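You operate a simulated robot arm through the tools that you are given. There is no shell and no other tool. Be economical: measure what you need, move in short steps, check, and stop when the job is done.

You are at the controls of a simulated robot arm. One attempt, no reset.

Task
Brush the weld tint off the rim of the bowl on the mat.
Fine: yellow clamp on the copper mat and cleaner on first; teal brush, white dish; brush back, cleaner off. Set down upright: yellow clamp, teal brush.
Where things are to end (x, y in the base frame): yellow clamp within 6 cm of [57, 11].
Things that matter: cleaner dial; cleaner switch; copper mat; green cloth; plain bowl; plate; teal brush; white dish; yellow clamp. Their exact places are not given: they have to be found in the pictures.

Only the result counts: the job must be done as asked and must still hold three seconds after the hand-in. Knocking over, shifting, dropping, spilling or breaking anything else fails it.

Robot
A 7-joint arm with a fingered hand on a trunk, on a base that drives. Base frame: it is fixed to the floor where the robot stands at the start and does not move with it; the origin is under the middle of the robot, x ahead of it, y to its left, z up; the surface under the hand at the start is at about z = 85. Readings come in cm, degrees, newtons and seconds.
With the tool pointing down near the work surface it reaches from about 10 to 68 cm from the robot's upright axis, wherever it stands. Its first joint turns from -69.0 to 172.0 degrees. Places, roughly: cleaner dial [60, 40, 100]; cleaner switch [60, 20, 100]; copper mat [50, 30, 90]; white dish [50, 60, 90]. Payload 3.4 kg.
The TCP is the grasp point between the finger pads, 2.5 cm short of the fingertips. In the tool frame z runs along the fingers and y along their closing line. Largest opening 8.8 cm; the body of the gripper starts 2.9 cm behind the TCP. The gripper is a hand of 5 fingers: y runs from the thumb to the fingers, the wrist lies at [-1.3, -9.7, -16.2] in the tool frame, and closing takes about 1.5 s.
Orientation is that of the tool frame in the base frame, as a unit quaternion [x, y, z, w]. With the fingers straight down and the wrist toward the robot, the tool's x, y and z point along [0, 1, 0], [1, 0, 0] and [0, 0, -1] of the base frame.

Tools
- The arm moves only by the tool servo_tool. Its argument "steps" is a list of rows, each an object (a shift or turn left out is 0, a gripper value left out holds the last) with "translation": the shift along the tool's x, y, z in mm, a list of three; "angular": the turn, a rotation vector about the tool's x, y, z in degrees, a list of three; "claw": the closure, from 0 (fully open) to 1 (shut). In form: [{"translation": [x, y, z], "angular": [ax, ay, az], "claw": claw}, ...]. A call has 1 to 20 rows; each row shifts and turns the commanded pose from where the row before left it, along the tool's axes as they then stand. A row lasts 0.2 s, in which the tool goes at most 5 cm and 8.6 degrees; a call with a longer step from one row to the next is refused whole, and so is a gripper value outside its range. Where a pose cannot be reached the arm comes as near as it can. A force on the tool above 40 N (or 10 N above the force at the start of the call, whichever is more), or a blocked arm, ends the call early, and 0.2 s more pass. Each finger travels about 15.3 cm/s and halts on what it meets, pressing with about 31 N; the grip force reading is that of the motor and also rises with nothing between the fingers. The clock runs only during rows and for 0.2 s after the last one: add rows that do not move to give the fingers time. The reply holds the time, the measured pose of the TCP, the force on the tool along the base axes, the opening and the grip force, in the units named above and with some noise, with the torque about the TCP (base axes, N m) and any sound that the robot's microphone picked up.
- Cameras (640 x 400 px; columns grow to the right, rows downward): "scene" is now at [12.83, 5.3, 149.54]; the picture's right is [0.56, -0.83, 0.00], its down [-0.57, -0.39, -0.72] and it looks along [0.60, 0.40, -0.69] (base axes); focal length 248 px, centre (320, 200). "wrist" rides on the gripper at [5.9, -7.9, -10.5] in the tool frame; the picture's right is [-0.73, 0.32, -0.61], its down [-0.62, -0.68, 0.38] and it looks along [-0.29, 0.66, 0.70] (tool axes); focal length 234 px, centre (320, 200).
- snapshot(camera): a new picture of that camera. It takes no simulated time.
- raise_lower(by): slides the trunk up (or, below 0, down) by that many cm; the arm and the scene camera ride with it, the base frame stays. It gives what a move gives, with no picture.
- steer(legs): drives the robot by 1 to 6 legs, each [ahead, left, turn to the left] in cm, cm and degrees, along the robot's own axes; the way and the turn of a leg run together, so that a leg with both is an arc; at most 150 cm and 180 degrees a leg. The arm and the cameras ride along, it lands a little off, and it stops where it bumps. It gives what a move gives.
- preshape(shape): the hand has 5 fingers and takes this shape, open, in about a second: jaw (thumb against the fingers, like two jaws); tri (thumb and two fingers); tip (a fingertip pinch); poke (one finger out to press); point (the index stretched); flat (the hand flat); cup (the hand cupped); fist (a fist). The gripper value then closes the fingers along that shape, each until it touches; the sizes above hold for jaw. It gives what a move gives, with no picture.
- aim_head(pan, tilt): turns the head with the scene camera to pan (to the left, within 86 degrees either way) and tilt (down, from -29 to 69), counted from straight ahead of the robot. It gives what a move gives.
- locate(camera, pixels): for up to 12 pixels [column, row] of the newest picture of that camera ("zoom" is the newest enlarged one), the place [x, y, z] in the base frame of the surface seen there, good to about 0.3 cm, but the place of the scene camera against the robot may be out by one fixed shift of up to 2.5 cm in any direction. It takes no simulated time.
- enlarge(camera, box): a new picture of the part [left, top, right, bottom] of that camera's present view, enlarged. It takes no simulated time.
- hand_in(): hands the job in; it is judged then, once.

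Go step by step. Measure first, check grasps and placings, and put right what went wrong. The budget is 80 turns and 60 pictures, counting those below and the enlarged ones. Unless the task says otherwise, let go and move clear before handing in, and close with one line.

The tools are called after "Emit:" as a command line: name --argument value ..., lists and objects as JSON in quotes. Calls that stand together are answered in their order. servo_tool: Moves the arm, as the interface text tells. Its arguments: {"type":"object","properties":{"steps":{"type":"array","items":{"type":"object","properties":{"translation":{"type":"array","items":{"type":"number"}},"angular":{"type":"array","items":{"type":"number"}},"claw":{"type":"number"}}}}},"required":["steps"]} The other tools are called the same way: raise_lower (by) slides the trunk up or down; preshape (shape) gives the hand a shape; steer (legs) drives the base; aim_head (pan, tilt) turns the head that bears the scene camera; snapshot (camera) takes a picture; locate (camera, pixels) gives the place of the surface under pixels of a picture; enlarge (camera, box) takes an enlarged picture of a part of a camera's view; hand_in () hands the job in.

At the start:

```text
time: 0.0
tcp_pos: [29.14, 14.15, 131.99]
ee_rot: [0.706, 0.708, 0.0, 0.0]
wrist_force: [0.4, -0.8, 0.2]
ft_torque: [-0.02, -0.02, 0.0]
gripper_width: 8.79
finger_force: 0.0
shape: jaw
trunk travel left (down, up): [-75.0, 19.0]
robot x, y, heading: [-0.34, 0.23, -0.0]
head pan, tilt: [34.1, 43.9]
```

scene: 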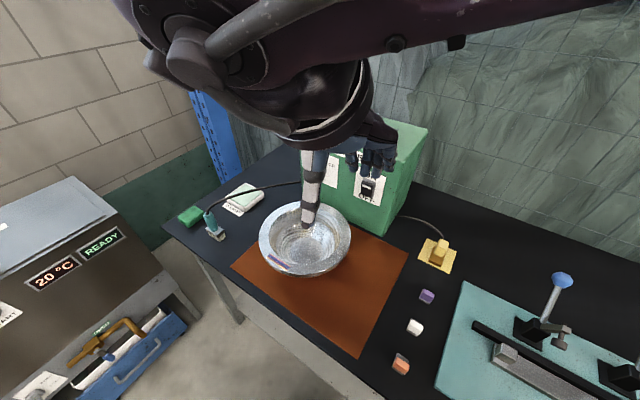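
wrist: 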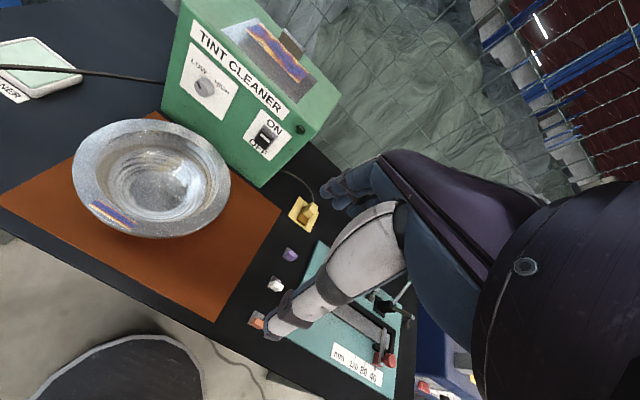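

The scene shows the bowl on the copper mat at (305,240), the yellow clamp at (438,252), the teal brush at (212,225) and the white dish at (243,200). I'll look closer at each.

Emit:
enlarge --camera "scene" --box '[160, 160, 320, 260]'

Emit:
enlarge --camera "scene" --box '[340, 200, 500, 300]'

Emit:
enlarge --camera "wrist" --box '[160, 0, 340, 180]'

Emit:
locate --camera "scene" --pixels '[[243, 197], [212, 218], [215, 235], [190, 215], [280, 262], [262, 235], [350, 235], [438, 245], [430, 258], [357, 355], [408, 252], [233, 266]]'

Emit:
locate --camera "wrist" --pixels '[[205, 87], [264, 140], [305, 212], [112, 214], [75, 170], [230, 180], [150, 120], [165, 190], [20, 60], [270, 205], [223, 318], [300, 225]]'

```text
4.00 times, centred on (240, 210) of scene
```

zoom: 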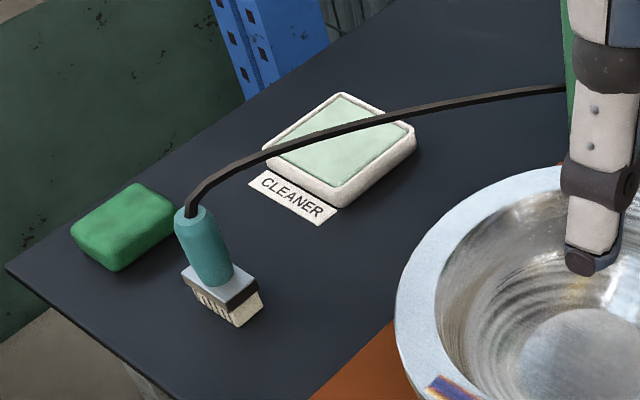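

```text
4.00 times, centred on (420, 250) of scene
```

zoom: 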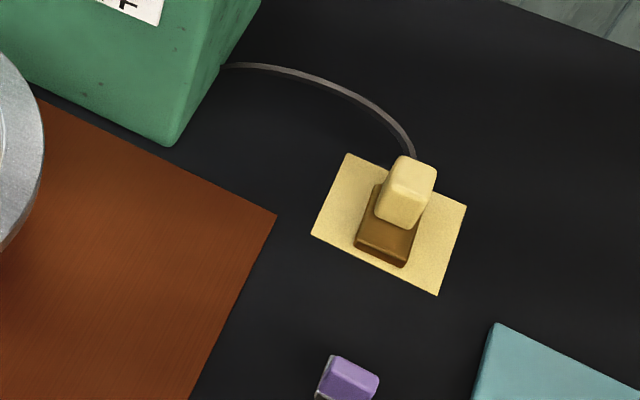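

```text
2.22 times, centred on (250, 90) of wrist
```

zoom: 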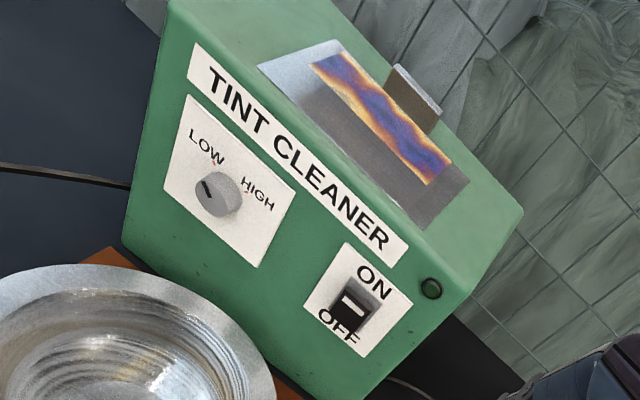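

```text
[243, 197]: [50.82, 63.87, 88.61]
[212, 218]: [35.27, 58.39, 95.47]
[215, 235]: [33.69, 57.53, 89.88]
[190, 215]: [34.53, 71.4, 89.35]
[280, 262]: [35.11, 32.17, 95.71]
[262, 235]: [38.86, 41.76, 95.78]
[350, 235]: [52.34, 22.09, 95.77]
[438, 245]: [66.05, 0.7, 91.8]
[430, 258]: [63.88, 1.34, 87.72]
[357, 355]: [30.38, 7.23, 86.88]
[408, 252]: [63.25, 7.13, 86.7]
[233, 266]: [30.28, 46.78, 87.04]
```

```text
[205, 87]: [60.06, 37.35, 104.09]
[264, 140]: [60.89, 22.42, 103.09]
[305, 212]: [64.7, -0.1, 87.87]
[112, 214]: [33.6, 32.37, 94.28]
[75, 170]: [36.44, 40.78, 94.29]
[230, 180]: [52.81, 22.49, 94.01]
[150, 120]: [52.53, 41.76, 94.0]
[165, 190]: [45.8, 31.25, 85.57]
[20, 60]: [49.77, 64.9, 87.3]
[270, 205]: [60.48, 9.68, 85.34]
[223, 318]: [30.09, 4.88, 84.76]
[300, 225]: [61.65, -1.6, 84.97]
```

Wrist depth puts the table at z≈85, so the scene camera reads about 1.6 cm high. The brush stands on its bristles near (34,57), and the clamp on its pad near (64.5,0). I'll look at the rest of the bench for labels.

Emit:
enlarge --camera "wrist" --box '[190, 50, 250, 110]'

Emit:
aim_head --pan 10 --tilt 40

Emit:
snapshot --camera "scene"

```text
6.67 times, centred on (220, 80) of wrist
```

zoom: 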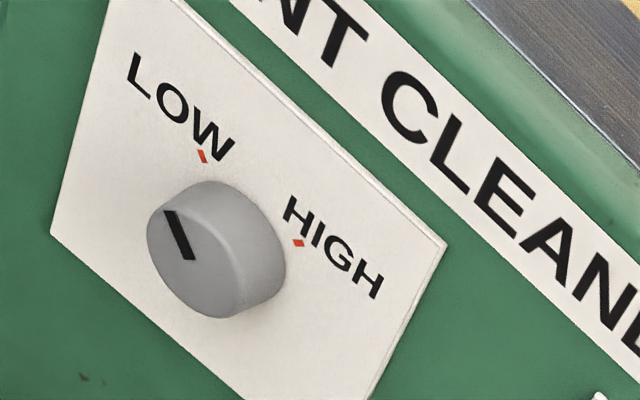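

```text
time: 0.9
tcp_pos: [29.09, 14.2, 131.99]
ee_rot: [0.707, 0.707, 0.0, 0.0]
wrist_force: [-0.4, -0.2, 0.4]
ft_torque: [-0.02, 0.01, 0.02]
gripper_width: 8.75
finger_force: 0.1
shape: jaw
trunk travel left (down, up): [-75.0, 19.0]
robot x, y, heading: [-0.06, 0.3, -0.0]
head pan, tilt: [10.0, 40.0]
```

```text
53 pictures are left
```

scene: 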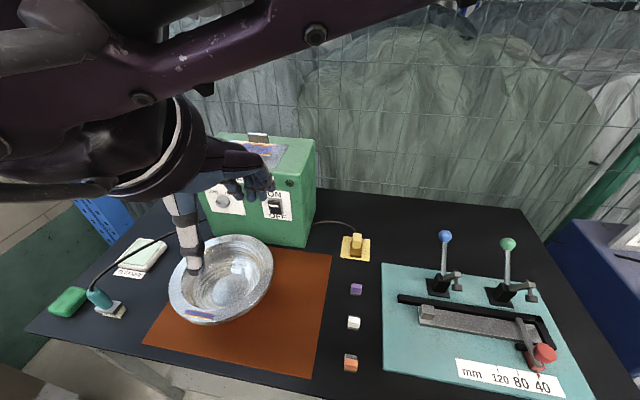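

The dial sits near LOW and the clamp is at (356,243) in this view. I'll move the hand toward the clamp and look at it with the wrist camera.

Emit:
servo_tool --steps '[{"translation": [-15, 36, 0]}, {"translation": [-15, 36, 35]}, {"translation": [-15, 36, 40]}, {"translation": [-15, 36, 40]}, {"translation": [-15, 36, 40]}, {"translation": [-15, 36, 40]}, {"translation": [-15, 36, 40]}, {"translation": [-15, 36, 40]}, {}]'

Emit:
snapshot --camera "wrist"

Emit:
enlarge --camera "scene" --box '[300, 190, 420, 290]'

```text
refused: row 2 steps farther than a row can; nothing moved
```

```text
52 pictures are left
```

wrist: 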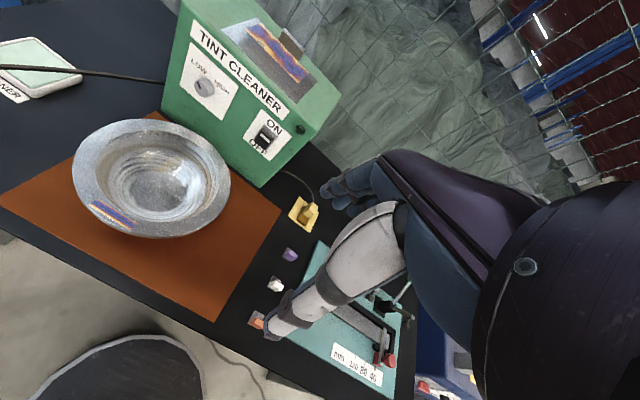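

```text
4.00 times, centred on (360, 240) of scene
```

zoom: 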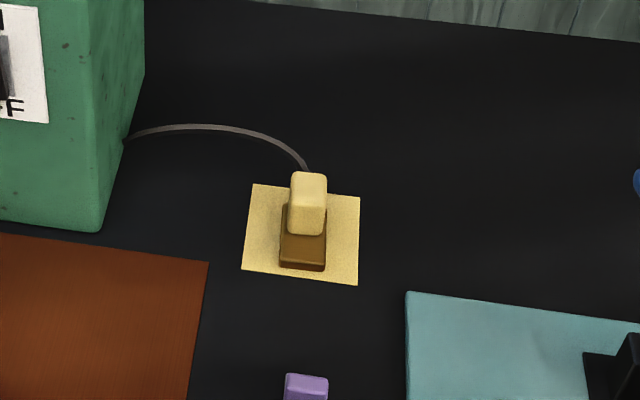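

Each row is limited to 5 cm in total. I'll use smaller steps.

Emit:
servo_tool --steps '[{"translation": [-10, 24, 23]}, {"translation": [-10, 24, 23]}, {"translation": [-10, 24, 23]}, {"translation": [-10, 24, 23]}, {"translation": [-10, 24, 23]}, {"translation": [-10, 24, 23]}, {"translation": [-10, 24, 23]}, {"translation": [-10, 24, 23]}, {"translation": [-10, 24, 23]}, {"translation": [-10, 24, 23]}, {"translation": [-10, 24, 23]}, {"translation": [-10, 24, 23]}, {}]'

Emit:
snapshot --camera "wrist"

```text
time: 3.7
tcp_pos: [57.89, 2.33, 104.44]
ee_rot: [0.707, 0.708, 0.0, 0.0]
wrist_force: [0.2, 0.0, -0.4]
ft_torque: [0.01, 0.0, 0.03]
gripper_width: 8.75
finger_force: 0.0
shape: jaw
trunk travel left (down, up): [-75.0, 19.0]
robot x, y, heading: [-0.19, -0.45, -0.1]
head pan, tilt: [10.0, 40.0]
```

```text
50 pictures are left
```

wrist: 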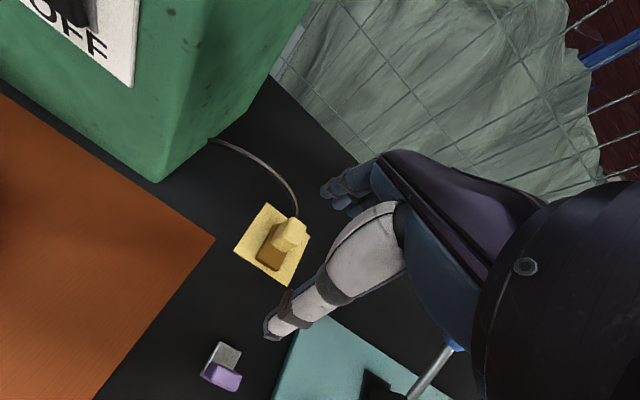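

Emit:
enlarge --camera "wrist" --box '[220, 190, 340, 300]'

Emit:
locate --camera "wrist" --pixels '[[290, 234], [283, 228], [300, 238], [288, 243], [292, 220], [303, 232], [272, 262], [262, 258], [277, 270], [287, 284], [236, 249], [214, 239]]'

Emit:
snapshot --camera "scene"

```text
3.64 times, centred on (280, 245) of wrist
```

zoom: 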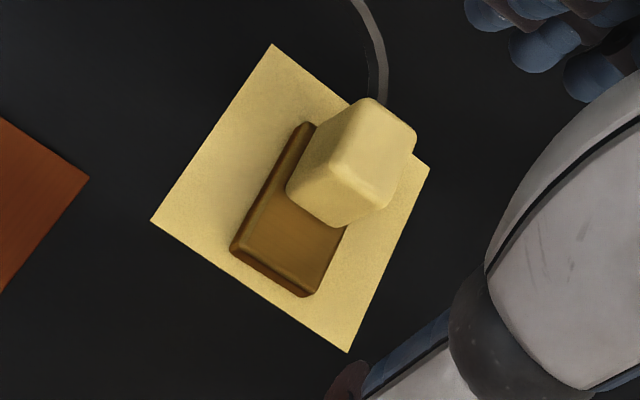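

```text
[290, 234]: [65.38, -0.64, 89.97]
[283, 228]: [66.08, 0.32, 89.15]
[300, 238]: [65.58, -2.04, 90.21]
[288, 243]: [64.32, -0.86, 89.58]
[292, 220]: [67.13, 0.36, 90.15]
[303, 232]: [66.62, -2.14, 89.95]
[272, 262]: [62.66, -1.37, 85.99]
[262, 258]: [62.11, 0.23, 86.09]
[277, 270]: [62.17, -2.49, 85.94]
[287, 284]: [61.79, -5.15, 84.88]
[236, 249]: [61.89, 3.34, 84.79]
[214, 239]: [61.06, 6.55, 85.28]
```

```text
48 pictures are left
```

scene: 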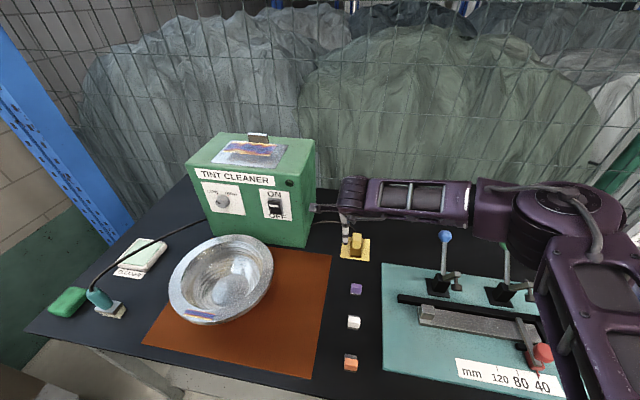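

The clamp's yellow block is centred at about (65.8,−0.9) with its top near z=90, and its brown base runs forward from it. I'll move above it and partly down, then check.

Emit:
servo_tool --steps '[{"translation": [-11, 26, 10]}, {"translation": [-11, 27, 20]}, {"translation": [-10, 26, 20]}, {"translation": [0, 0, 30]}, {"translation": [0, 0, 30]}, {}]'

Emit:
snapshot --camera "wrist"

Emit:
enlarge --camera "scene" --box '[300, 190, 420, 290]'

```text
time: 5.1
tcp_pos: [65.77, -0.86, 93.32]
ee_rot: [0.707, 0.708, 0.001, -0.001]
wrist_force: [-0.1, -0.3, -0.2]
ft_torque: [-0.05, -0.02, 0.0]
gripper_width: 8.76
finger_force: 0.1
shape: jaw
trunk travel left (down, up): [-75.0, 19.0]
robot x, y, heading: [-0.01, 0.06, 0.1]
head pan, tilt: [10.0, 40.0]
```

```text
47 pictures are left
```

wrist: 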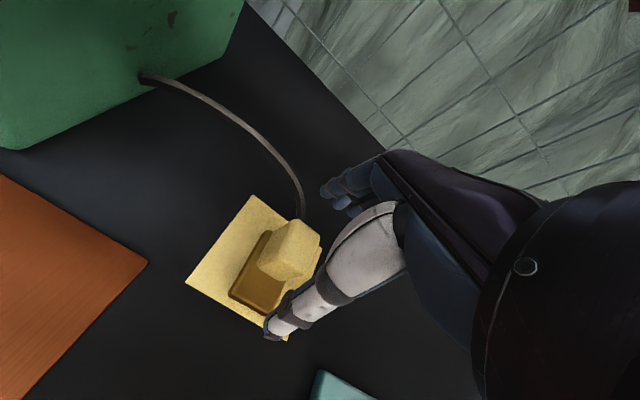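

```text
4.00 times, centred on (360, 240) of scene
```

zoom: 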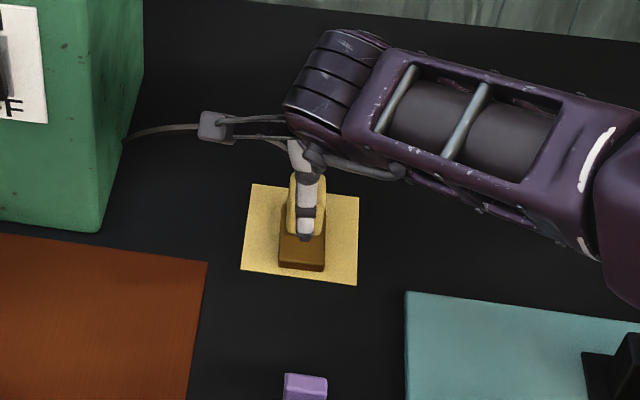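

The thumb lines up in front of the block and the fingers are behind it. I'll lower to z≈89 and close.

Emit:
servo_tool --steps '[{"translation": [0, 0, 15]}, {"translation": [0, 0, 15]}, {"translation": [0, 0, 12]}, {}, {"claw": 1}, {"claw": 1}, {"claw": 1}, {"claw": 1}, {"claw": 1}, {"claw": 1}, {"claw": 1}, {"claw": 1}]'

Emit:
snapshot --camera "wrist"

```text
time: 7.7
tcp_pos: [65.73, -0.89, 89.12]
ee_rot: [0.706, 0.708, 0.001, -0.001]
wrist_force: [-0.2, -0.3, -0.3]
ft_torque: [0.0, 0.02, 0.04]
gripper_width: 3.18
finger_force: 30.8
shape: jaw
trunk travel left (down, up): [-75.0, 19.0]
robot x, y, heading: [-0.21, 0.15, -0.2]
head pan, tilt: [10.0, 40.0]
```

```text
45 pictures are left
```

wrist: 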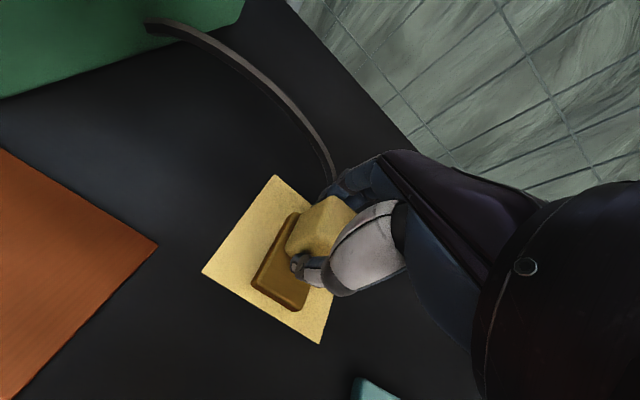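

The clamp is gripped at 3.2 cm opening. I'll lift it and carry it over to (57.5,11).

Emit:
servo_tool --steps '[{"translation": [0, 0, -20]}, {"translation": [0, 0, -30]}, {"translation": [20, -14, 0]}, {"translation": [20, -14, 0]}, {"translation": [20, -14, 0]}, {"translation": [20, -14, 0]}, {"translation": [20, -13, 0]}, {"translation": [19, -13, 0]}, {}]'

Emit:
snapshot --camera "wrist"

Emit:
enlarge --camera "scene" --box '[250, 180, 410, 300]'

```text
time: 9.7
tcp_pos: [57.67, 11.09, 94.07]
ee_rot: [0.706, 0.708, -0.001, -0.002]
wrist_force: [0.5, 0.5, -1.1]
ft_torque: [0.01, -0.02, 0.01]
gripper_width: 3.17
finger_force: 30.7
shape: jaw
trunk travel left (down, up): [-75.0, 19.0]
robot x, y, heading: [0.02, 0.06, -0.2]
head pan, tilt: [10.0, 40.0]
```

```text
44 pictures are left
```

wrist: 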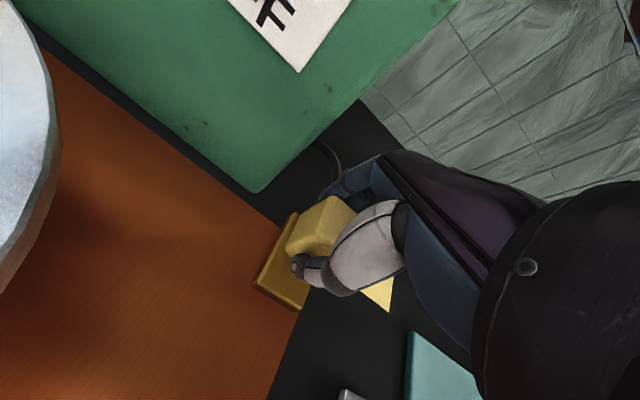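

```text
3.33 times, centred on (330, 240) of scene
```

zoom: 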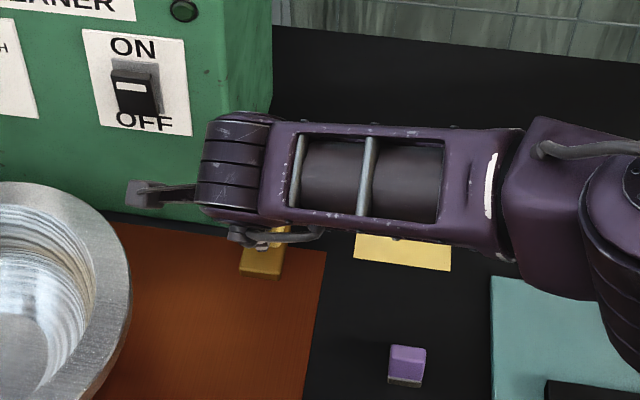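

The clamp is over the mat. I'll shift 1 cm toward the robot and lower it until it touches.

Emit:
servo_tool --steps '[{"translation": [0, -10, 10]}, {"translation": [0, 0, 20]}, {"translation": [0, 0, 14]}, {"translation": [0, 0, 2]}, {"translation": [0, 0, 1]}, {}]'

Emit:
snapshot --camera "wrist"

```text
time: 11.1
tcp_pos: [56.57, 11.03, 89.5]
ee_rot: [0.707, 0.708, 0.0, 0.0]
wrist_force: [0.0, -0.3, -0.2]
ft_torque: [0.03, -0.06, 0.01]
gripper_width: 3.15
finger_force: 31.5
shape: jaw
trunk travel left (down, up): [-75.0, 19.0]
robot x, y, heading: [0.3, -0.24, 0.1]
head pan, tilt: [10.0, 40.0]
```

```text
42 pictures are left
```

wrist: 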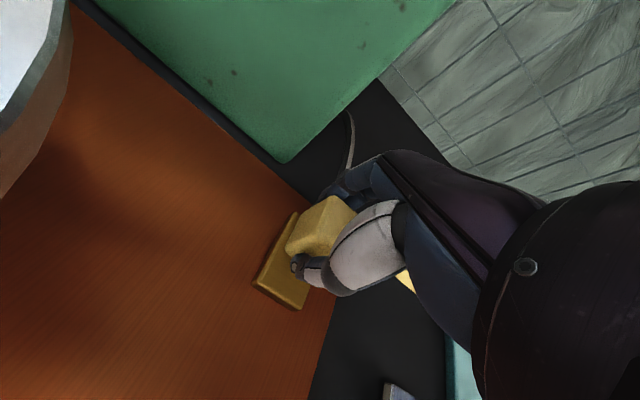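

No contact force yet, so I'll lower in 1 mm steps.

Emit:
servo_tool --steps '[{"translation": [0, 0, 1]}, {"translation": [0, 0, 1]}, {"translation": [0, 0, 1]}, {"translation": [0, 0, 1]}, {}]'

```text
time: 12.3
tcp_pos: [56.48, 10.94, 89.31]
ee_rot: [0.707, 0.707, 0.001, 0.001]
wrist_force: [2.6, 1.2, 18.1]
ft_torque: [0.02, -0.36, 0.02]
gripper_width: 3.37
finger_force: 30.8
shape: jaw
trunk travel left (down, up): [-75.0, 19.0]
robot x, y, heading: [-0.2, -0.21, 0.3]
head pan, tilt: [10.0, 40.0]
```

It is in contact at 18 N. I'll back off 2 mm, open, and rise.

Emit:
servo_tool --steps '[{"translation": [0, 0, -2]}, {"claw": 0}, {"claw": 0}, {"claw": 0}, {"claw": 0}, {"claw": 0}, {"claw": 0}, {"claw": 0}, {"translation": [0, 0, -20]}, {"translation": [0, 0, -30]}, {"translation": [0, -20, -30]}, {"translation": [0, -40, -20]}, {"translation": [0, -40, -20]}, {}]'

Emit:
snapshot --camera "wrist"

```text
time: 15.3
tcp_pos: [46.76, 10.91, 101.21]
ee_rot: [0.707, 0.707, -0.001, -0.001]
wrist_force: [0.0, -1.4, -0.3]
ft_torque: [-0.01, -0.02, 0.01]
gripper_width: 8.81
finger_force: 0.1
shape: jaw
trunk travel left (down, up): [-75.0, 19.0]
robot x, y, heading: [0.22, 0.31, -0.2]
head pan, tilt: [10.0, 40.0]
```

```text
41 pictures are left
```

wrist: 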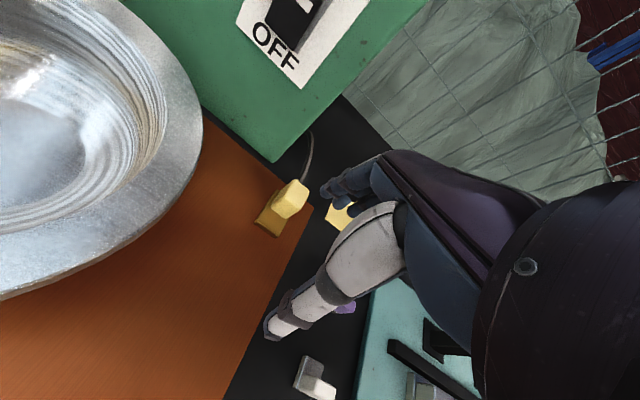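

The clamp is standing on the mat. Next I'll back the hand away and study the switch.

Emit:
servo_tool --steps '[{"translation": [0, -40, -20]}, {"translation": [0, -40, -20]}, {"translation": [0, -30, -20]}, {}]'

Emit:
enlarge --camera "wrist" --box '[180, 60, 340, 220]'

Emit:
enlarge --camera "scene" --box '[240, 170, 320, 230]'

Emit:
enlarge --camera "scene" --box '[180, 120, 320, 220]'

```text
time: 16.3
tcp_pos: [35.64, 10.9, 107.29]
ee_rot: [0.707, 0.707, 0.001, -0.002]
wrist_force: [1.5, -0.4, 0.3]
ft_torque: [0.03, 0.01, -0.02]
gripper_width: 8.76
finger_force: 0.1
shape: jaw
trunk travel left (down, up): [-75.0, 19.0]
robot x, y, heading: [0.17, -0.11, -0.1]
head pan, tilt: [10.0, 40.0]
```

```text
2.50 times, centred on (260, 140) of wrist
```

zoom: 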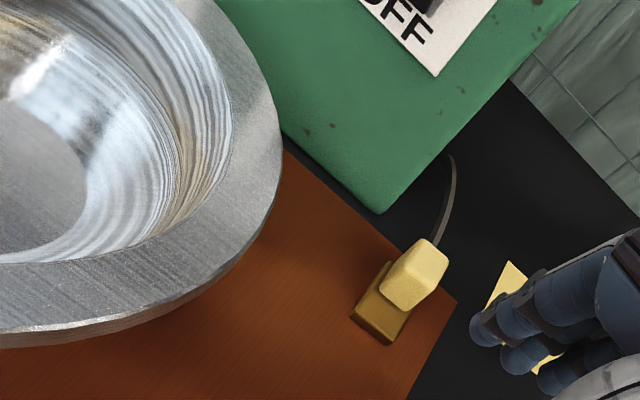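

```text
6.67 times, centred on (280, 200) of scene
```

zoom: 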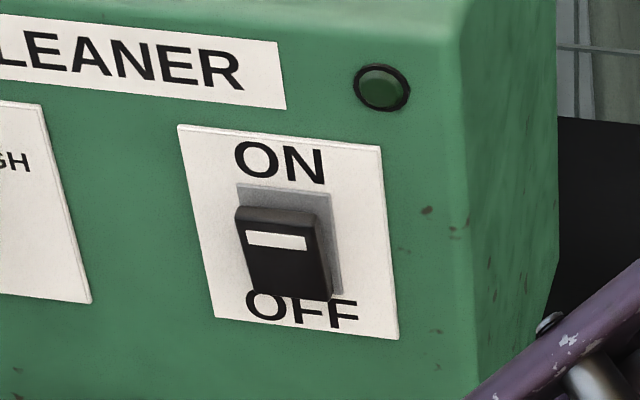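

```text
4.00 times, centred on (250, 170) of scene
```

zoom: 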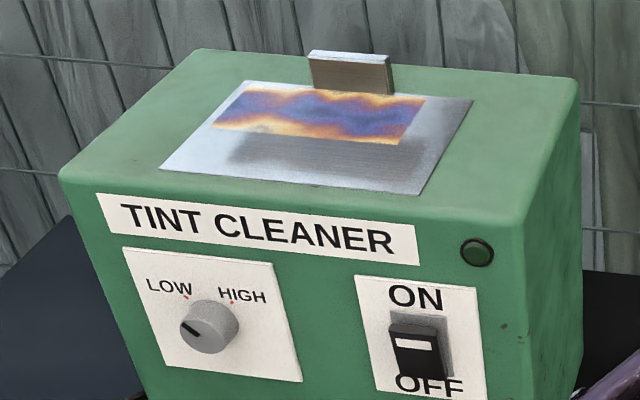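

The dial points at LOW, which I'll leave alone. Next I'll measure the geometry of the switch.

Emit:
enlarge --camera "scene" --box '[258, 182, 298, 222]'

Emit:
locate --camera "scene" --pixels '[[270, 201.5], [275, 202], [274, 206], [274, 212], [279, 213], [286, 203], [275, 199.5], [290, 208], [265, 192], [244, 200], [300, 225], [315, 150]]'

```text
10.00 times, centred on (278, 202) of scene
```

zoom: 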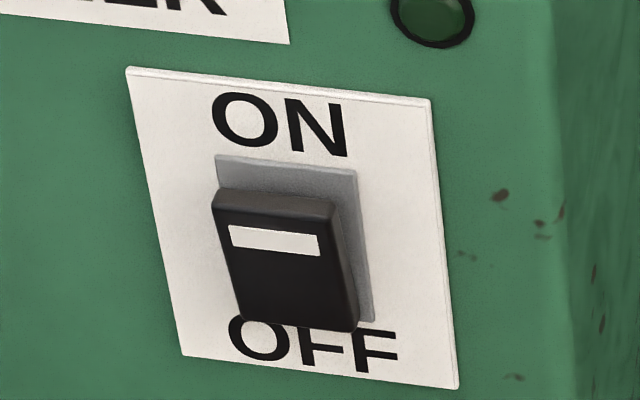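

```text
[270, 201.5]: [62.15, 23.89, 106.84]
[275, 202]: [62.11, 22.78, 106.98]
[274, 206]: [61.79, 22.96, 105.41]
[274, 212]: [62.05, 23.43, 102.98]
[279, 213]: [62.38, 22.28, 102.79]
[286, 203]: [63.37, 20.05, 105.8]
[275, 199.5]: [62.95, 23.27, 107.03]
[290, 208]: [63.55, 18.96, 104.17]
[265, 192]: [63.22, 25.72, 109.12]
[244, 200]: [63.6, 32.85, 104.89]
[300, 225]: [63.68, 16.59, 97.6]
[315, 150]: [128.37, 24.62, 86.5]
```

The switch's true position is about (60,22.4,103.3), after correcting the scene offset of roughly (+1.9,+0.5,+1.6). The ON half is the upper part, at z≈104.7. I'll tilt the hand 45° forward, take the poke shape, and look.

Emit:
servo_tool --steps '[{"translation": [10, 15, -40]}, {"translation": [20, 20, -30]}, {"translation": [20, 20, -20]}, {"translation": [20, 20, -20]}, {"angular": [-7.5, 0, 0]}, {"angular": [-7.5, 0, 0]}, {"angular": [-7.5, 0, 0]}, {"angular": [-7.5, 0, 0]}, {"angular": [-7.5, 0, 0]}, {"angular": [-7.5, 0, 0]}, {}]'

Emit:
preshape --shape "poke"

Emit:
snapshot --camera "wrist"

Emit:
snapshot --camera "scene"

```text
time: 18.9
tcp_pos: [47.42, 13.08, 123.73]
ee_rot: [0.682, 0.626, 0.285, 0.248]
wrist_force: [-0.7, -0.6, -0.1]
ft_torque: [0.01, 0.01, -0.02]
gripper_width: 8.81
finger_force: 0.0
shape: jaw
out of reach, approached as far as the arm can: row 9, 10
trunk travel left (down, up): [-75.0, 19.0]
robot x, y, heading: [-0.0, -0.1, 0.3]
head pan, tilt: [10.0, 40.0]
stopped in row 11: the arm was blocked; the commanded pose is now the measured one
```

```text
time: 19.8
tcp_pos: [47.39, 13.08, 123.75]
ee_rot: [0.682, 0.626, 0.284, 0.249]
wrist_force: [-0.6, 0.9, 0.3]
ft_torque: [-0.01, 0.02, 0.06]
gripper_width: 0.02
finger_force: 0.1
shape: poke
trunk travel left (down, up): [-75.0, 19.0]
robot x, y, heading: [-0.17, -0.05, -0.2]
head pan, tilt: [10.0, 40.0]
```

```text
36 pictures are left
```

wrist: 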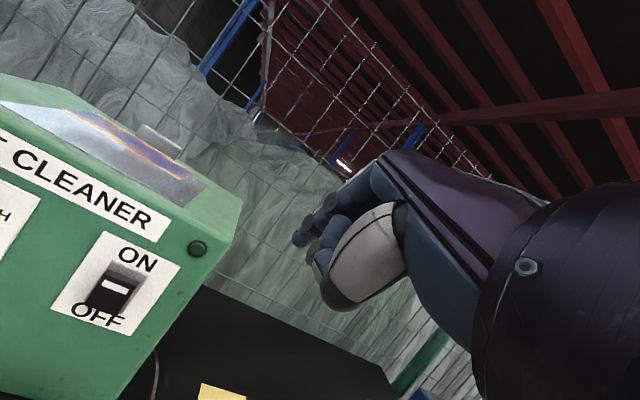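

```text
35 pictures are left
```

scene: 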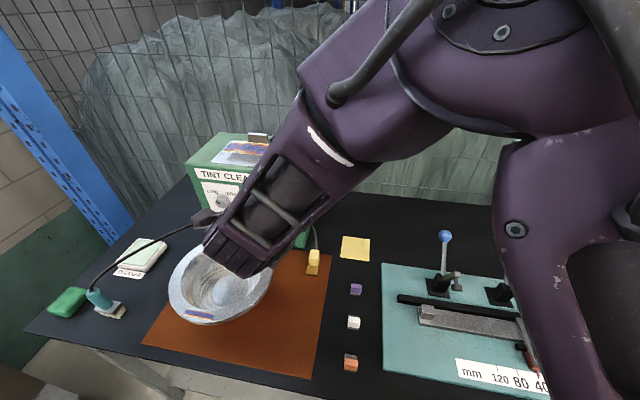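

The hand reached the 45° tilt, though at y=13 rather than 18. I'll enlarge to find the poking fingertip.

Emit:
enlarge --camera "wrist" --box '[270, 150, 430, 320]'

Emit:
locate --camera "wrist" --pixels '[[297, 239], [308, 226], [325, 205], [318, 258], [325, 270], [350, 305], [110, 270], [115, 288], [100, 303], [165, 268], [90, 240], [120, 285]]'

```text
2.35 times, centred on (350, 235) of wrist
```

zoom: 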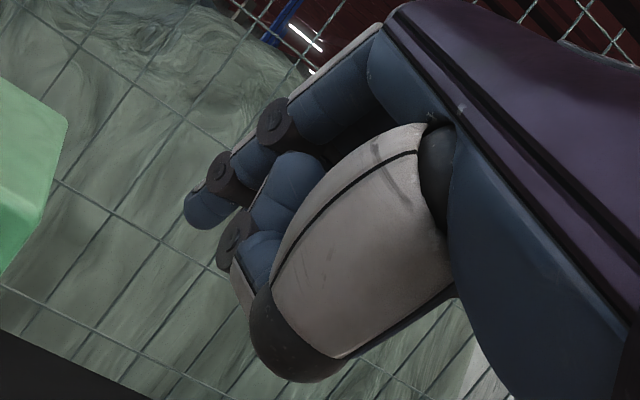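

```text
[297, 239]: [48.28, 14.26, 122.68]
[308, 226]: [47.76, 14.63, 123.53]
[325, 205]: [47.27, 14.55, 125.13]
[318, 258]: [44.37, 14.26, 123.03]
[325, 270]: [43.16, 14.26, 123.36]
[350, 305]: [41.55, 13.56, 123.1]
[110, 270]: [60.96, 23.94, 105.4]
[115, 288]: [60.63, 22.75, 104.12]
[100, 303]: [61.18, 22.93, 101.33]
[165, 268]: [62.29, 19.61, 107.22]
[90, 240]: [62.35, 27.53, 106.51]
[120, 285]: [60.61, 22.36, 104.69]
```

The fingertip sits about 2.4 cm beyond the TCP and 0.6 cm to the left. I'll bring it in front of the ON half of the switch, about 3 cm off.

Emit:
servo_tool --steps '[{"translation": [16, -13.4, 36.4]}, {"translation": [16, -13.4, 36.4]}, {"translation": [16, -13.4, 36.4]}, {"translation": [16, -13.4, 36.4]}, {"translation": [16, -13.4, 36.4]}, {}]'

Emit:
snapshot --camera "wrist"

```text
time: 21.2
tcp_pos: [58.29, 20.32, 107.96]
ee_rot: [0.679, 0.629, 0.283, 0.251]
wrist_force: [-0.7, -0.4, -0.5]
ft_torque: [0.03, 0.0, -0.01]
gripper_width: 0.0
finger_force: 0.0
shape: poke
out of reach, approached as far as the arm can: row 2, 3, 4
trunk travel left (down, up): [-75.0, 19.0]
robot x, y, heading: [0.07, -0.1, 0.0]
head pan, tilt: [10.0, 40.0]
```

```text
33 pictures are left
```

wrist: 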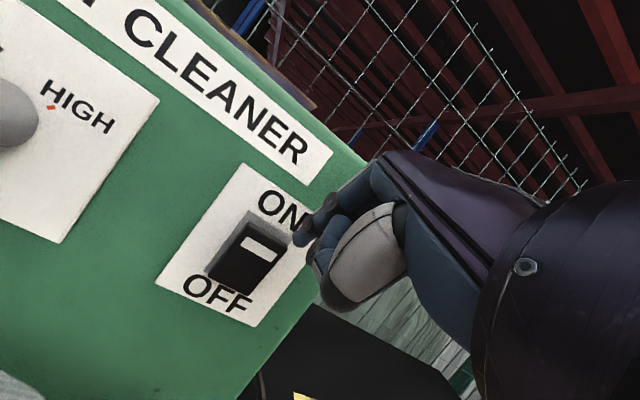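

The tip at (300,237) is right next to the switch but too far right and forward. I'll locate the switch from this close view.

Emit:
locate --camera "wrist" --pixels '[[265, 243], [247, 262], [250, 222], [283, 250], [235, 240], [255, 285], [296, 238], [305, 205], [215, 270], [300, 225], [275, 200], [255, 255]]'

Emit:
enlarge --camera "wrist" --box '[190, 170, 340, 320]'

```text
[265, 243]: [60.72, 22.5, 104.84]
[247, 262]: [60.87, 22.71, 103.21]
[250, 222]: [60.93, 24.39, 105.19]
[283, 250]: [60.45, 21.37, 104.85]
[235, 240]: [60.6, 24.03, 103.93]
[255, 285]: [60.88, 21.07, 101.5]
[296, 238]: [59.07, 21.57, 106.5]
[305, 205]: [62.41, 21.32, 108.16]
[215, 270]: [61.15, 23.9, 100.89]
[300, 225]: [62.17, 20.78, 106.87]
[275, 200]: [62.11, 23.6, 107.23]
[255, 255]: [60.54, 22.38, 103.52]
```

```text
2.67 times, centred on (265, 245) of wrist
```

zoom: 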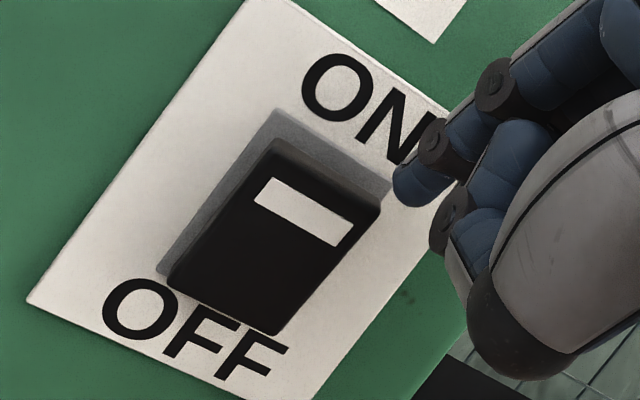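

The arm is cramped because the base is too close. I'll back the base up 10 cm, which carries the hand safely above the bowl.

Emit:
steer --legs '[[-10, 0, 0]]'

```text
time: 22.3
tcp_pos: [48.44, 20.24, 108.01]
ee_rot: [0.68, 0.628, 0.282, 0.251]
wrist_force: [0.1, 0.1, -0.4]
ft_torque: [0.03, 0.0, 0.04]
gripper_width: 0.01
finger_force: 0.1
shape: poke
trunk travel left (down, up): [-75.0, 19.0]
robot x, y, heading: [-10.23, 0.06, 0.1]
head pan, tilt: [10.0, 40.0]
```

Next I'll approach to a pre-contact position, with the tip near (57.5,22.6,104.9).

Emit:
servo_tool --steps '[{"translation": [6, 15, 20.6]}, {"translation": [6, 15, 20.6]}, {"translation": [6, 14, 20.6]}, {}, {}]'

Emit:
enlarge --camera "wrist" --box '[170, 150, 370, 320]'

```text
time: 23.5
tcp_pos: [54.91, 19.85, 107.0]
ee_rot: [0.679, 0.629, 0.283, 0.251]
wrist_force: [0.8, -0.2, 0.0]
ft_torque: [0.01, 0.01, 0.01]
gripper_width: 0.0
finger_force: 0.0
shape: poke
out of reach, approached as far as the arm can: row 2, 3
trunk travel left (down, up): [-75.0, 19.0]
robot x, y, heading: [-9.92, 0.13, -0.2]
head pan, tilt: [10.0, 40.0]
```

```text
2.35 times, centred on (270, 235) of wrist
```

zoom: 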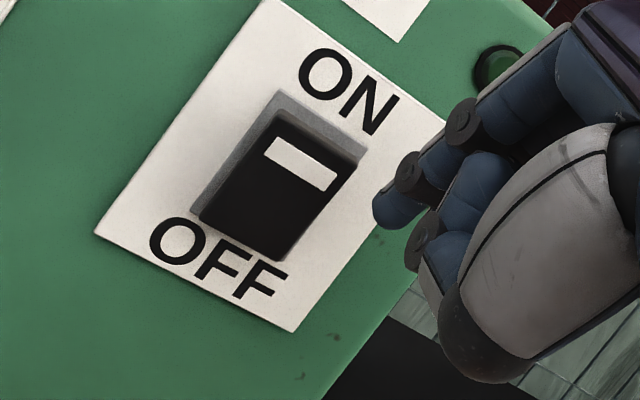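

The arm's limit is sideways, stopping at y≈20. I'll drive the base 6 cm left to get slack.

Emit:
steer --legs '[[0, 6, 0]]'

```text
time: 24.5
tcp_pos: [54.94, 25.94, 107.15]
ee_rot: [0.68, 0.628, 0.284, 0.251]
wrist_force: [-0.4, 0.1, 0.7]
ft_torque: [0.0, -0.05, 0.0]
gripper_width: 0.01
finger_force: 0.0
shape: poke
trunk travel left (down, up): [-75.0, 19.0]
robot x, y, heading: [-10.21, 5.7, -0.0]
head pan, tilt: [10.0, 40.0]
```

Emit:
servo_tool --steps '[{"translation": [-21, 4, 5]}, {"translation": [-21, 4, 5]}, {}, {}]'

Emit:
snapshot --camera "wrist"

```text
time: 25.5
tcp_pos: [55.94, 21.66, 106.61]
ee_rot: [0.68, 0.628, 0.284, 0.251]
wrist_force: [0.1, 0.6, 0.2]
ft_torque: [-0.01, 0.02, 0.0]
gripper_width: 0.0
finger_force: 0.1
shape: poke
trunk travel left (down, up): [-75.0, 19.0]
robot x, y, heading: [-9.94, 6.27, 0.1]
head pan, tilt: [10.0, 40.0]
```

```text
30 pictures are left
```

wrist: 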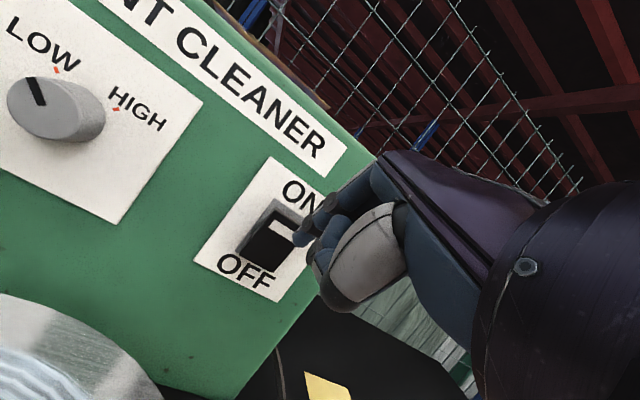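

The tip is lined up in front of the ON half. I'll push straight along +x in small steps and rely on the force guard.

Emit:
servo_tool --steps '[{"translation": [0.4, 5.0, 5.0]}, {"translation": [0.4, 5.0, 5.0]}, {"translation": [0.3, 3.5, 3.5]}, {"translation": [0.1, 1.4, 1.4]}, {"translation": [0.1, 1.4, 1.4]}, {"translation": [0.1, 1.4, 1.4]}, {"translation": [0.1, 1.4, 1.4]}, {"translation": [0.1, 1.4, 1.4]}, {"translation": [0.1, 1.4, 1.4]}, {}]'

Emit:
enlarge --camera "wrist" --box '[170, 150, 370, 320]'

```text
time: 27.7
tcp_pos: [58.99, 21.53, 106.58]
ee_rot: [0.68, 0.628, 0.284, 0.252]
wrist_force: [-0.5, -0.4, 0.5]
ft_torque: [0.0, 0.0, 0.02]
gripper_width: 0.0
finger_force: 0.0
shape: poke
trunk travel left (down, up): [-75.0, 19.0]
robot x, y, heading: [-10.3, 6.23, -0.0]
head pan, tilt: [10.0, 40.0]
```

```text
2.35 times, centred on (270, 235) of wrist
```

zoom: 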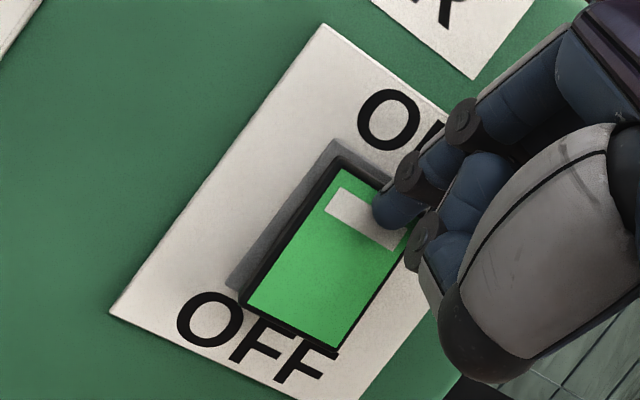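

The rocker is lit green, so the cleaner is ON. I'll retract, straighten the hand, raise it, and reshape it to jaw.

Emit:
servo_tool --steps '[{"translation": [-1, -14, -14]}, {"translation": [-1, -14, -14]}, {"translation": [-1, -14, -14]}, {"translation": [0, 0, -35]}, {"translation": [0, 0, -35]}, {"translation": [0, 0, -35]}, {"angular": [7.5, 0, 0]}, {"angular": [7.5, 0, 0]}, {"angular": [7.5, 0, 0]}, {"angular": [7.5, 0, 0]}, {"angular": [7.5, 0, 0]}, {"angular": [7.5, 0, 0]}, {}]'

Emit:
preshape --shape "jaw"

Emit:
steer --legs '[[0, 29, 0]]'

Emit:
aim_head --pan 20 --tilt 50

Emit:
snapshot --camera "scene"

Emit:
snapshot --camera "wrist"

```text
time: 30.5
tcp_pos: [45.75, 21.51, 114.23]
ee_rot: [0.724, 0.689, 0.02, -0.03]
wrist_force: [-0.2, 0.3, 0.8]
ft_torque: [0.01, 0.0, 0.02]
gripper_width: 0.01
finger_force: 0.0
shape: poke
trunk travel left (down, up): [-75.0, 19.0]
robot x, y, heading: [-10.07, 6.1, 0.2]
head pan, tilt: [10.0, 40.0]
```

```text
time: 31.4
tcp_pos: [45.7, 21.48, 114.21]
ee_rot: [0.724, 0.689, 0.021, -0.029]
wrist_force: [-0.9, 0.3, -1.1]
ft_torque: [-0.04, 0.0, -0.01]
gripper_width: 8.79
finger_force: 0.2
shape: jaw
trunk travel left (down, up): [-75.0, 19.0]
robot x, y, heading: [-9.96, 6.06, -0.2]
head pan, tilt: [10.0, 40.0]
```

```text
time: 33.4
tcp_pos: [45.74, 50.29, 114.17]
ee_rot: [0.724, 0.689, 0.02, -0.029]
wrist_force: [-0.3, 0.4, 0.2]
ft_torque: [0.02, -0.03, -0.01]
gripper_width: 8.79
finger_force: 0.0
shape: jaw
trunk travel left (down, up): [-75.0, 19.0]
robot x, y, heading: [-10.2, 34.47, -0.2]
head pan, tilt: [10.0, 40.0]
```

```text
time: 34.1
tcp_pos: [45.62, 50.32, 114.22]
ee_rot: [0.724, 0.689, 0.021, -0.028]
wrist_force: [0.2, 0.3, -0.6]
ft_torque: [-0.04, -0.01, -0.01]
gripper_width: 8.8
finger_force: 0.0
shape: jaw
trunk travel left (down, up): [-75.0, 19.0]
robot x, y, heading: [-9.81, 34.9, -0.0]
head pan, tilt: [20.0, 50.0]
```

```text
28 pictures are left
```

scene: 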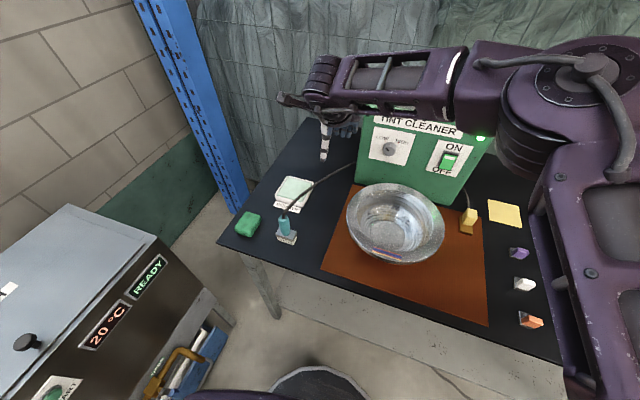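

```text
27 pictures are left
```

wrist: 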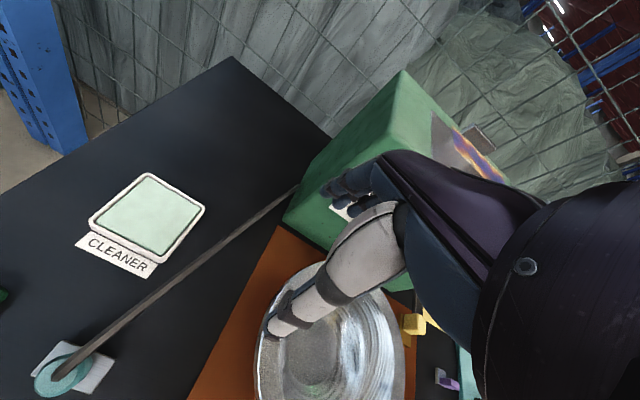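

The lamp and rocker are lit, the clamp is on the mat, and nothing has been disturbed. I'll measure the brush and dish from both cameras.

Emit:
locate --camera "wrist" --pixels '[[60, 372], [70, 365], [45, 385], [95, 365], [112, 362], [145, 215], [150, 175], [203, 208], [92, 215], [165, 262], [180, 275], [90, 390]]'

Emit:
enlarge --camera "wrist" --box '[0, 300, 160, 400]'

Emit:
enlarge --camera "scene" --box '[225, 160, 345, 250]'

Emit:
locate --camera "scene" --pixels '[[284, 217], [284, 225], [286, 233], [278, 238], [295, 238], [296, 190], [410, 260], [385, 257], [348, 222], [444, 235], [395, 222], [460, 233]]'

```text
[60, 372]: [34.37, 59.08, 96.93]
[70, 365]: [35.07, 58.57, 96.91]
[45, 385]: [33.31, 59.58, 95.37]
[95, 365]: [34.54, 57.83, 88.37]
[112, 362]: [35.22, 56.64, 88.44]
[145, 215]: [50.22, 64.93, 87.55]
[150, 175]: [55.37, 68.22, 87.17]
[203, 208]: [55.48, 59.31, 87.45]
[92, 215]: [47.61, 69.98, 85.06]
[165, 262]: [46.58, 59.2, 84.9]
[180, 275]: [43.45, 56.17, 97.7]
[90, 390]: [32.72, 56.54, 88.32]
```

```text
4.00 times, centred on (80, 350) of wrist
```

zoom: 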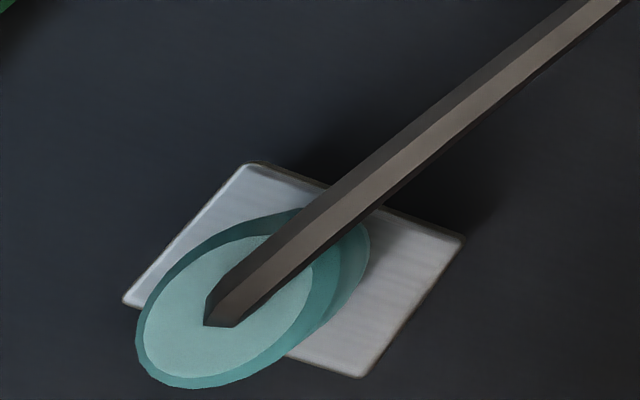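

```text
4.44 times, centred on (285, 205) of scene
```

zoom: 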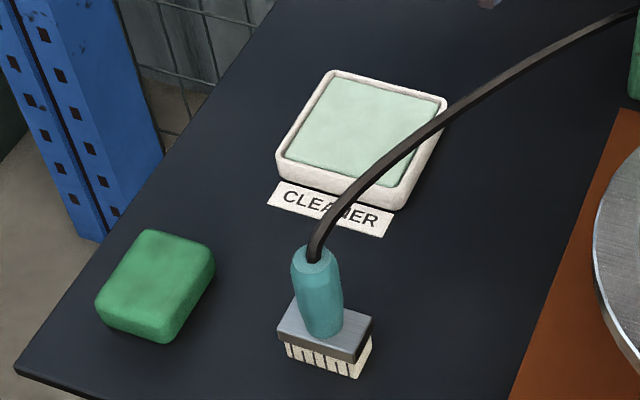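

```text
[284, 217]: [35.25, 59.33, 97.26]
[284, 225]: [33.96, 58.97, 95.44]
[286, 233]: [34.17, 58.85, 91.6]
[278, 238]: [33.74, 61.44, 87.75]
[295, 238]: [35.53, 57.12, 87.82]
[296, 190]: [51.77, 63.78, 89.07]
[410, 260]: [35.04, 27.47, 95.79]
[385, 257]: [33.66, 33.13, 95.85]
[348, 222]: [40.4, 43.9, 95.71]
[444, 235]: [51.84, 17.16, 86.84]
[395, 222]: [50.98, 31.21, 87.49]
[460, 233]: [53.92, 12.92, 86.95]
```

The brush handle is vertical at about (34.4,58.7), with z from 88.4 to 97, and its cable leaves toward +x. I'll move the base closer, level the hand and yaw it 60° so the cable exits sideways.

Emit:
steer --legs '[[8, 0, 0]]'

Emit:
servo_tool --steps '[{"angular": [-0.9, -4, 0]}, {"angular": [0, 0, -7]}, {"angular": [0, 0, -7]}, {"angular": [0, 0, -7]}, {"angular": [0, 0, -7]}, {"angular": [0, 0, -7]}, {"angular": [0, 0, -7]}, {"angular": [0, 0, -7]}, {"angular": [0, 0, -7]}, {"angular": [0, 0, -7]}, {}]'

```text
time: 35.2
tcp_pos: [53.63, 50.31, 114.21]
ee_rot: [0.724, 0.689, 0.021, -0.028]
wrist_force: [-0.2, -0.7, -0.2]
ft_torque: [-0.03, 0.03, -0.02]
gripper_width: 8.78
finger_force: 0.2
shape: jaw
trunk travel left (down, up): [-75.0, 19.0]
robot x, y, heading: [-2.52, 34.82, 0.2]
head pan, tilt: [20.0, 50.0]
```

```text
time: 37.6
tcp_pos: [53.63, 50.49, 114.17]
ee_rot: [0.286, 0.958, 0.0, 0.003]
wrist_force: [0.3, 1.1, 0.0]
ft_torque: [0.02, 0.01, 0.02]
gripper_width: 8.77
finger_force: 0.1
shape: jaw
out of reach, approached as far as the arm can: row 10
trunk travel left (down, up): [-75.0, 19.0]
robot x, y, heading: [-2.01, 34.67, 0.3]
head pan, tilt: [20.0, 50.0]
```

Emit:
servo_tool --steps '[{"translation": [42, -7.2, 0]}, {"translation": [42, -7.2, 0]}, {"translation": [42, -7.2, 0]}, {"translation": [42, -7.2, 0]}, {"translation": [42, -7.2, 0]}, {}, {}]'

Emit:
snapshot --camera "wrist"

```text
time: 39.2
tcp_pos: [34.01, 59.1, 114.09]
ee_rot: [0.286, 0.958, 0.0, 0.002]
wrist_force: [0.1, 0.2, 0.0]
ft_torque: [0.01, 0.01, -0.03]
gripper_width: 8.77
finger_force: 0.1
shape: jaw
trunk travel left (down, up): [-75.0, 19.0]
robot x, y, heading: [-1.89, 34.94, 0.2]
head pan, tilt: [20.0, 50.0]
```

```text
24 pictures are left
```

wrist: 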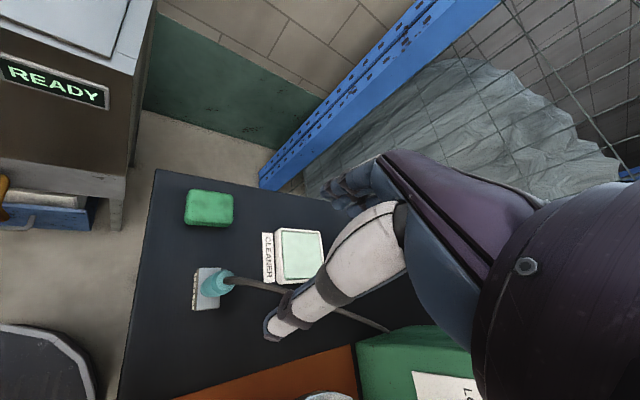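

Emit:
enlarge --camera "wrist" --box '[170, 230, 310, 330]'

Emit:
locate --camera "wrist" --pixels '[[226, 280], [222, 273], [232, 280], [222, 288], [212, 286], [196, 270], [195, 308], [215, 308], [200, 290], [215, 268], [300, 250], [270, 288]]'

```text
4.00 times, centred on (240, 280) of wrist
```

zoom: 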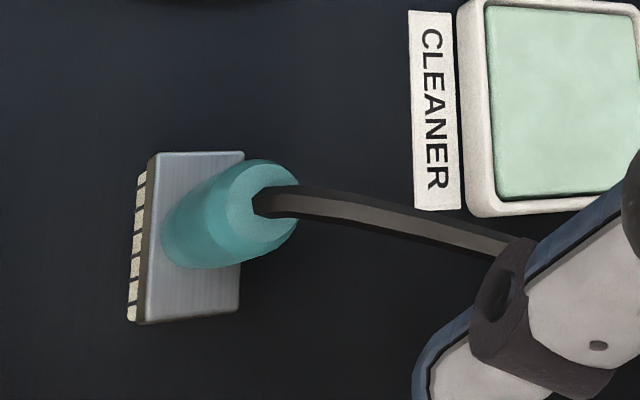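

```text
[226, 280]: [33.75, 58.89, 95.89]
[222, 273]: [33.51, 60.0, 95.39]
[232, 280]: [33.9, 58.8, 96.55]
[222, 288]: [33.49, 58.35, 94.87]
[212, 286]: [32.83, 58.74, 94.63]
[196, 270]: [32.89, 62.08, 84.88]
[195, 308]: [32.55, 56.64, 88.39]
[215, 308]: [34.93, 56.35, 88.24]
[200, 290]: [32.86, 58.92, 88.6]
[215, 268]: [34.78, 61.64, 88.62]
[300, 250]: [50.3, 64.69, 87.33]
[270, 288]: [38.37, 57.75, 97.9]
```

The TCP (34.0,59.1) is centred over the handle. I'll lower to z≈95.3 and close.

Emit:
servo_tool --steps '[{"translation": [0, 0, 40]}, {"translation": [0, 0, 40]}, {"translation": [0, 0, 40]}, {"translation": [0, 0, 30]}, {"translation": [0, 0, 20]}, {"translation": [0, 0, 10]}, {"translation": [0, 0, 8]}, {}, {"claw": 1}, {"claw": 1}, {"claw": 1}, {"claw": 1}, {"claw": 1}, {"claw": 1}, {"claw": 1}, {"claw": 1}]'

Emit:
snapshot --camera "wrist"

```text
time: 42.6
tcp_pos: [34.09, 58.74, 95.26]
ee_rot: [0.286, 0.958, 0.0, 0.002]
wrist_force: [-0.3, -0.2, -0.9]
ft_torque: [-0.01, -0.02, -0.02]
gripper_width: 1.99
finger_force: 31.0
shape: jaw
trunk travel left (down, up): [-75.0, 19.0]
robot x, y, heading: [-2.2, 34.82, 0.2]
head pan, tilt: [20.0, 50.0]
```

```text
22 pictures are left
```

wrist: 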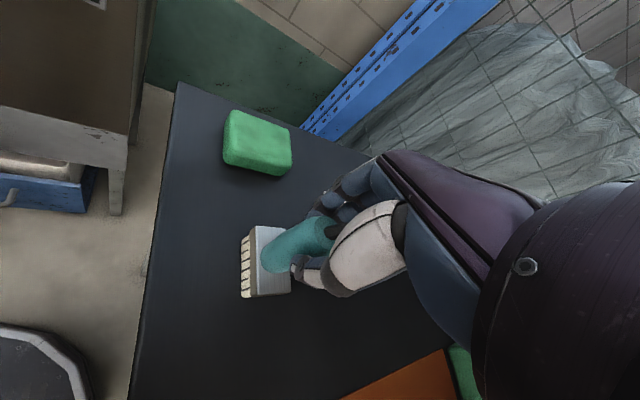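

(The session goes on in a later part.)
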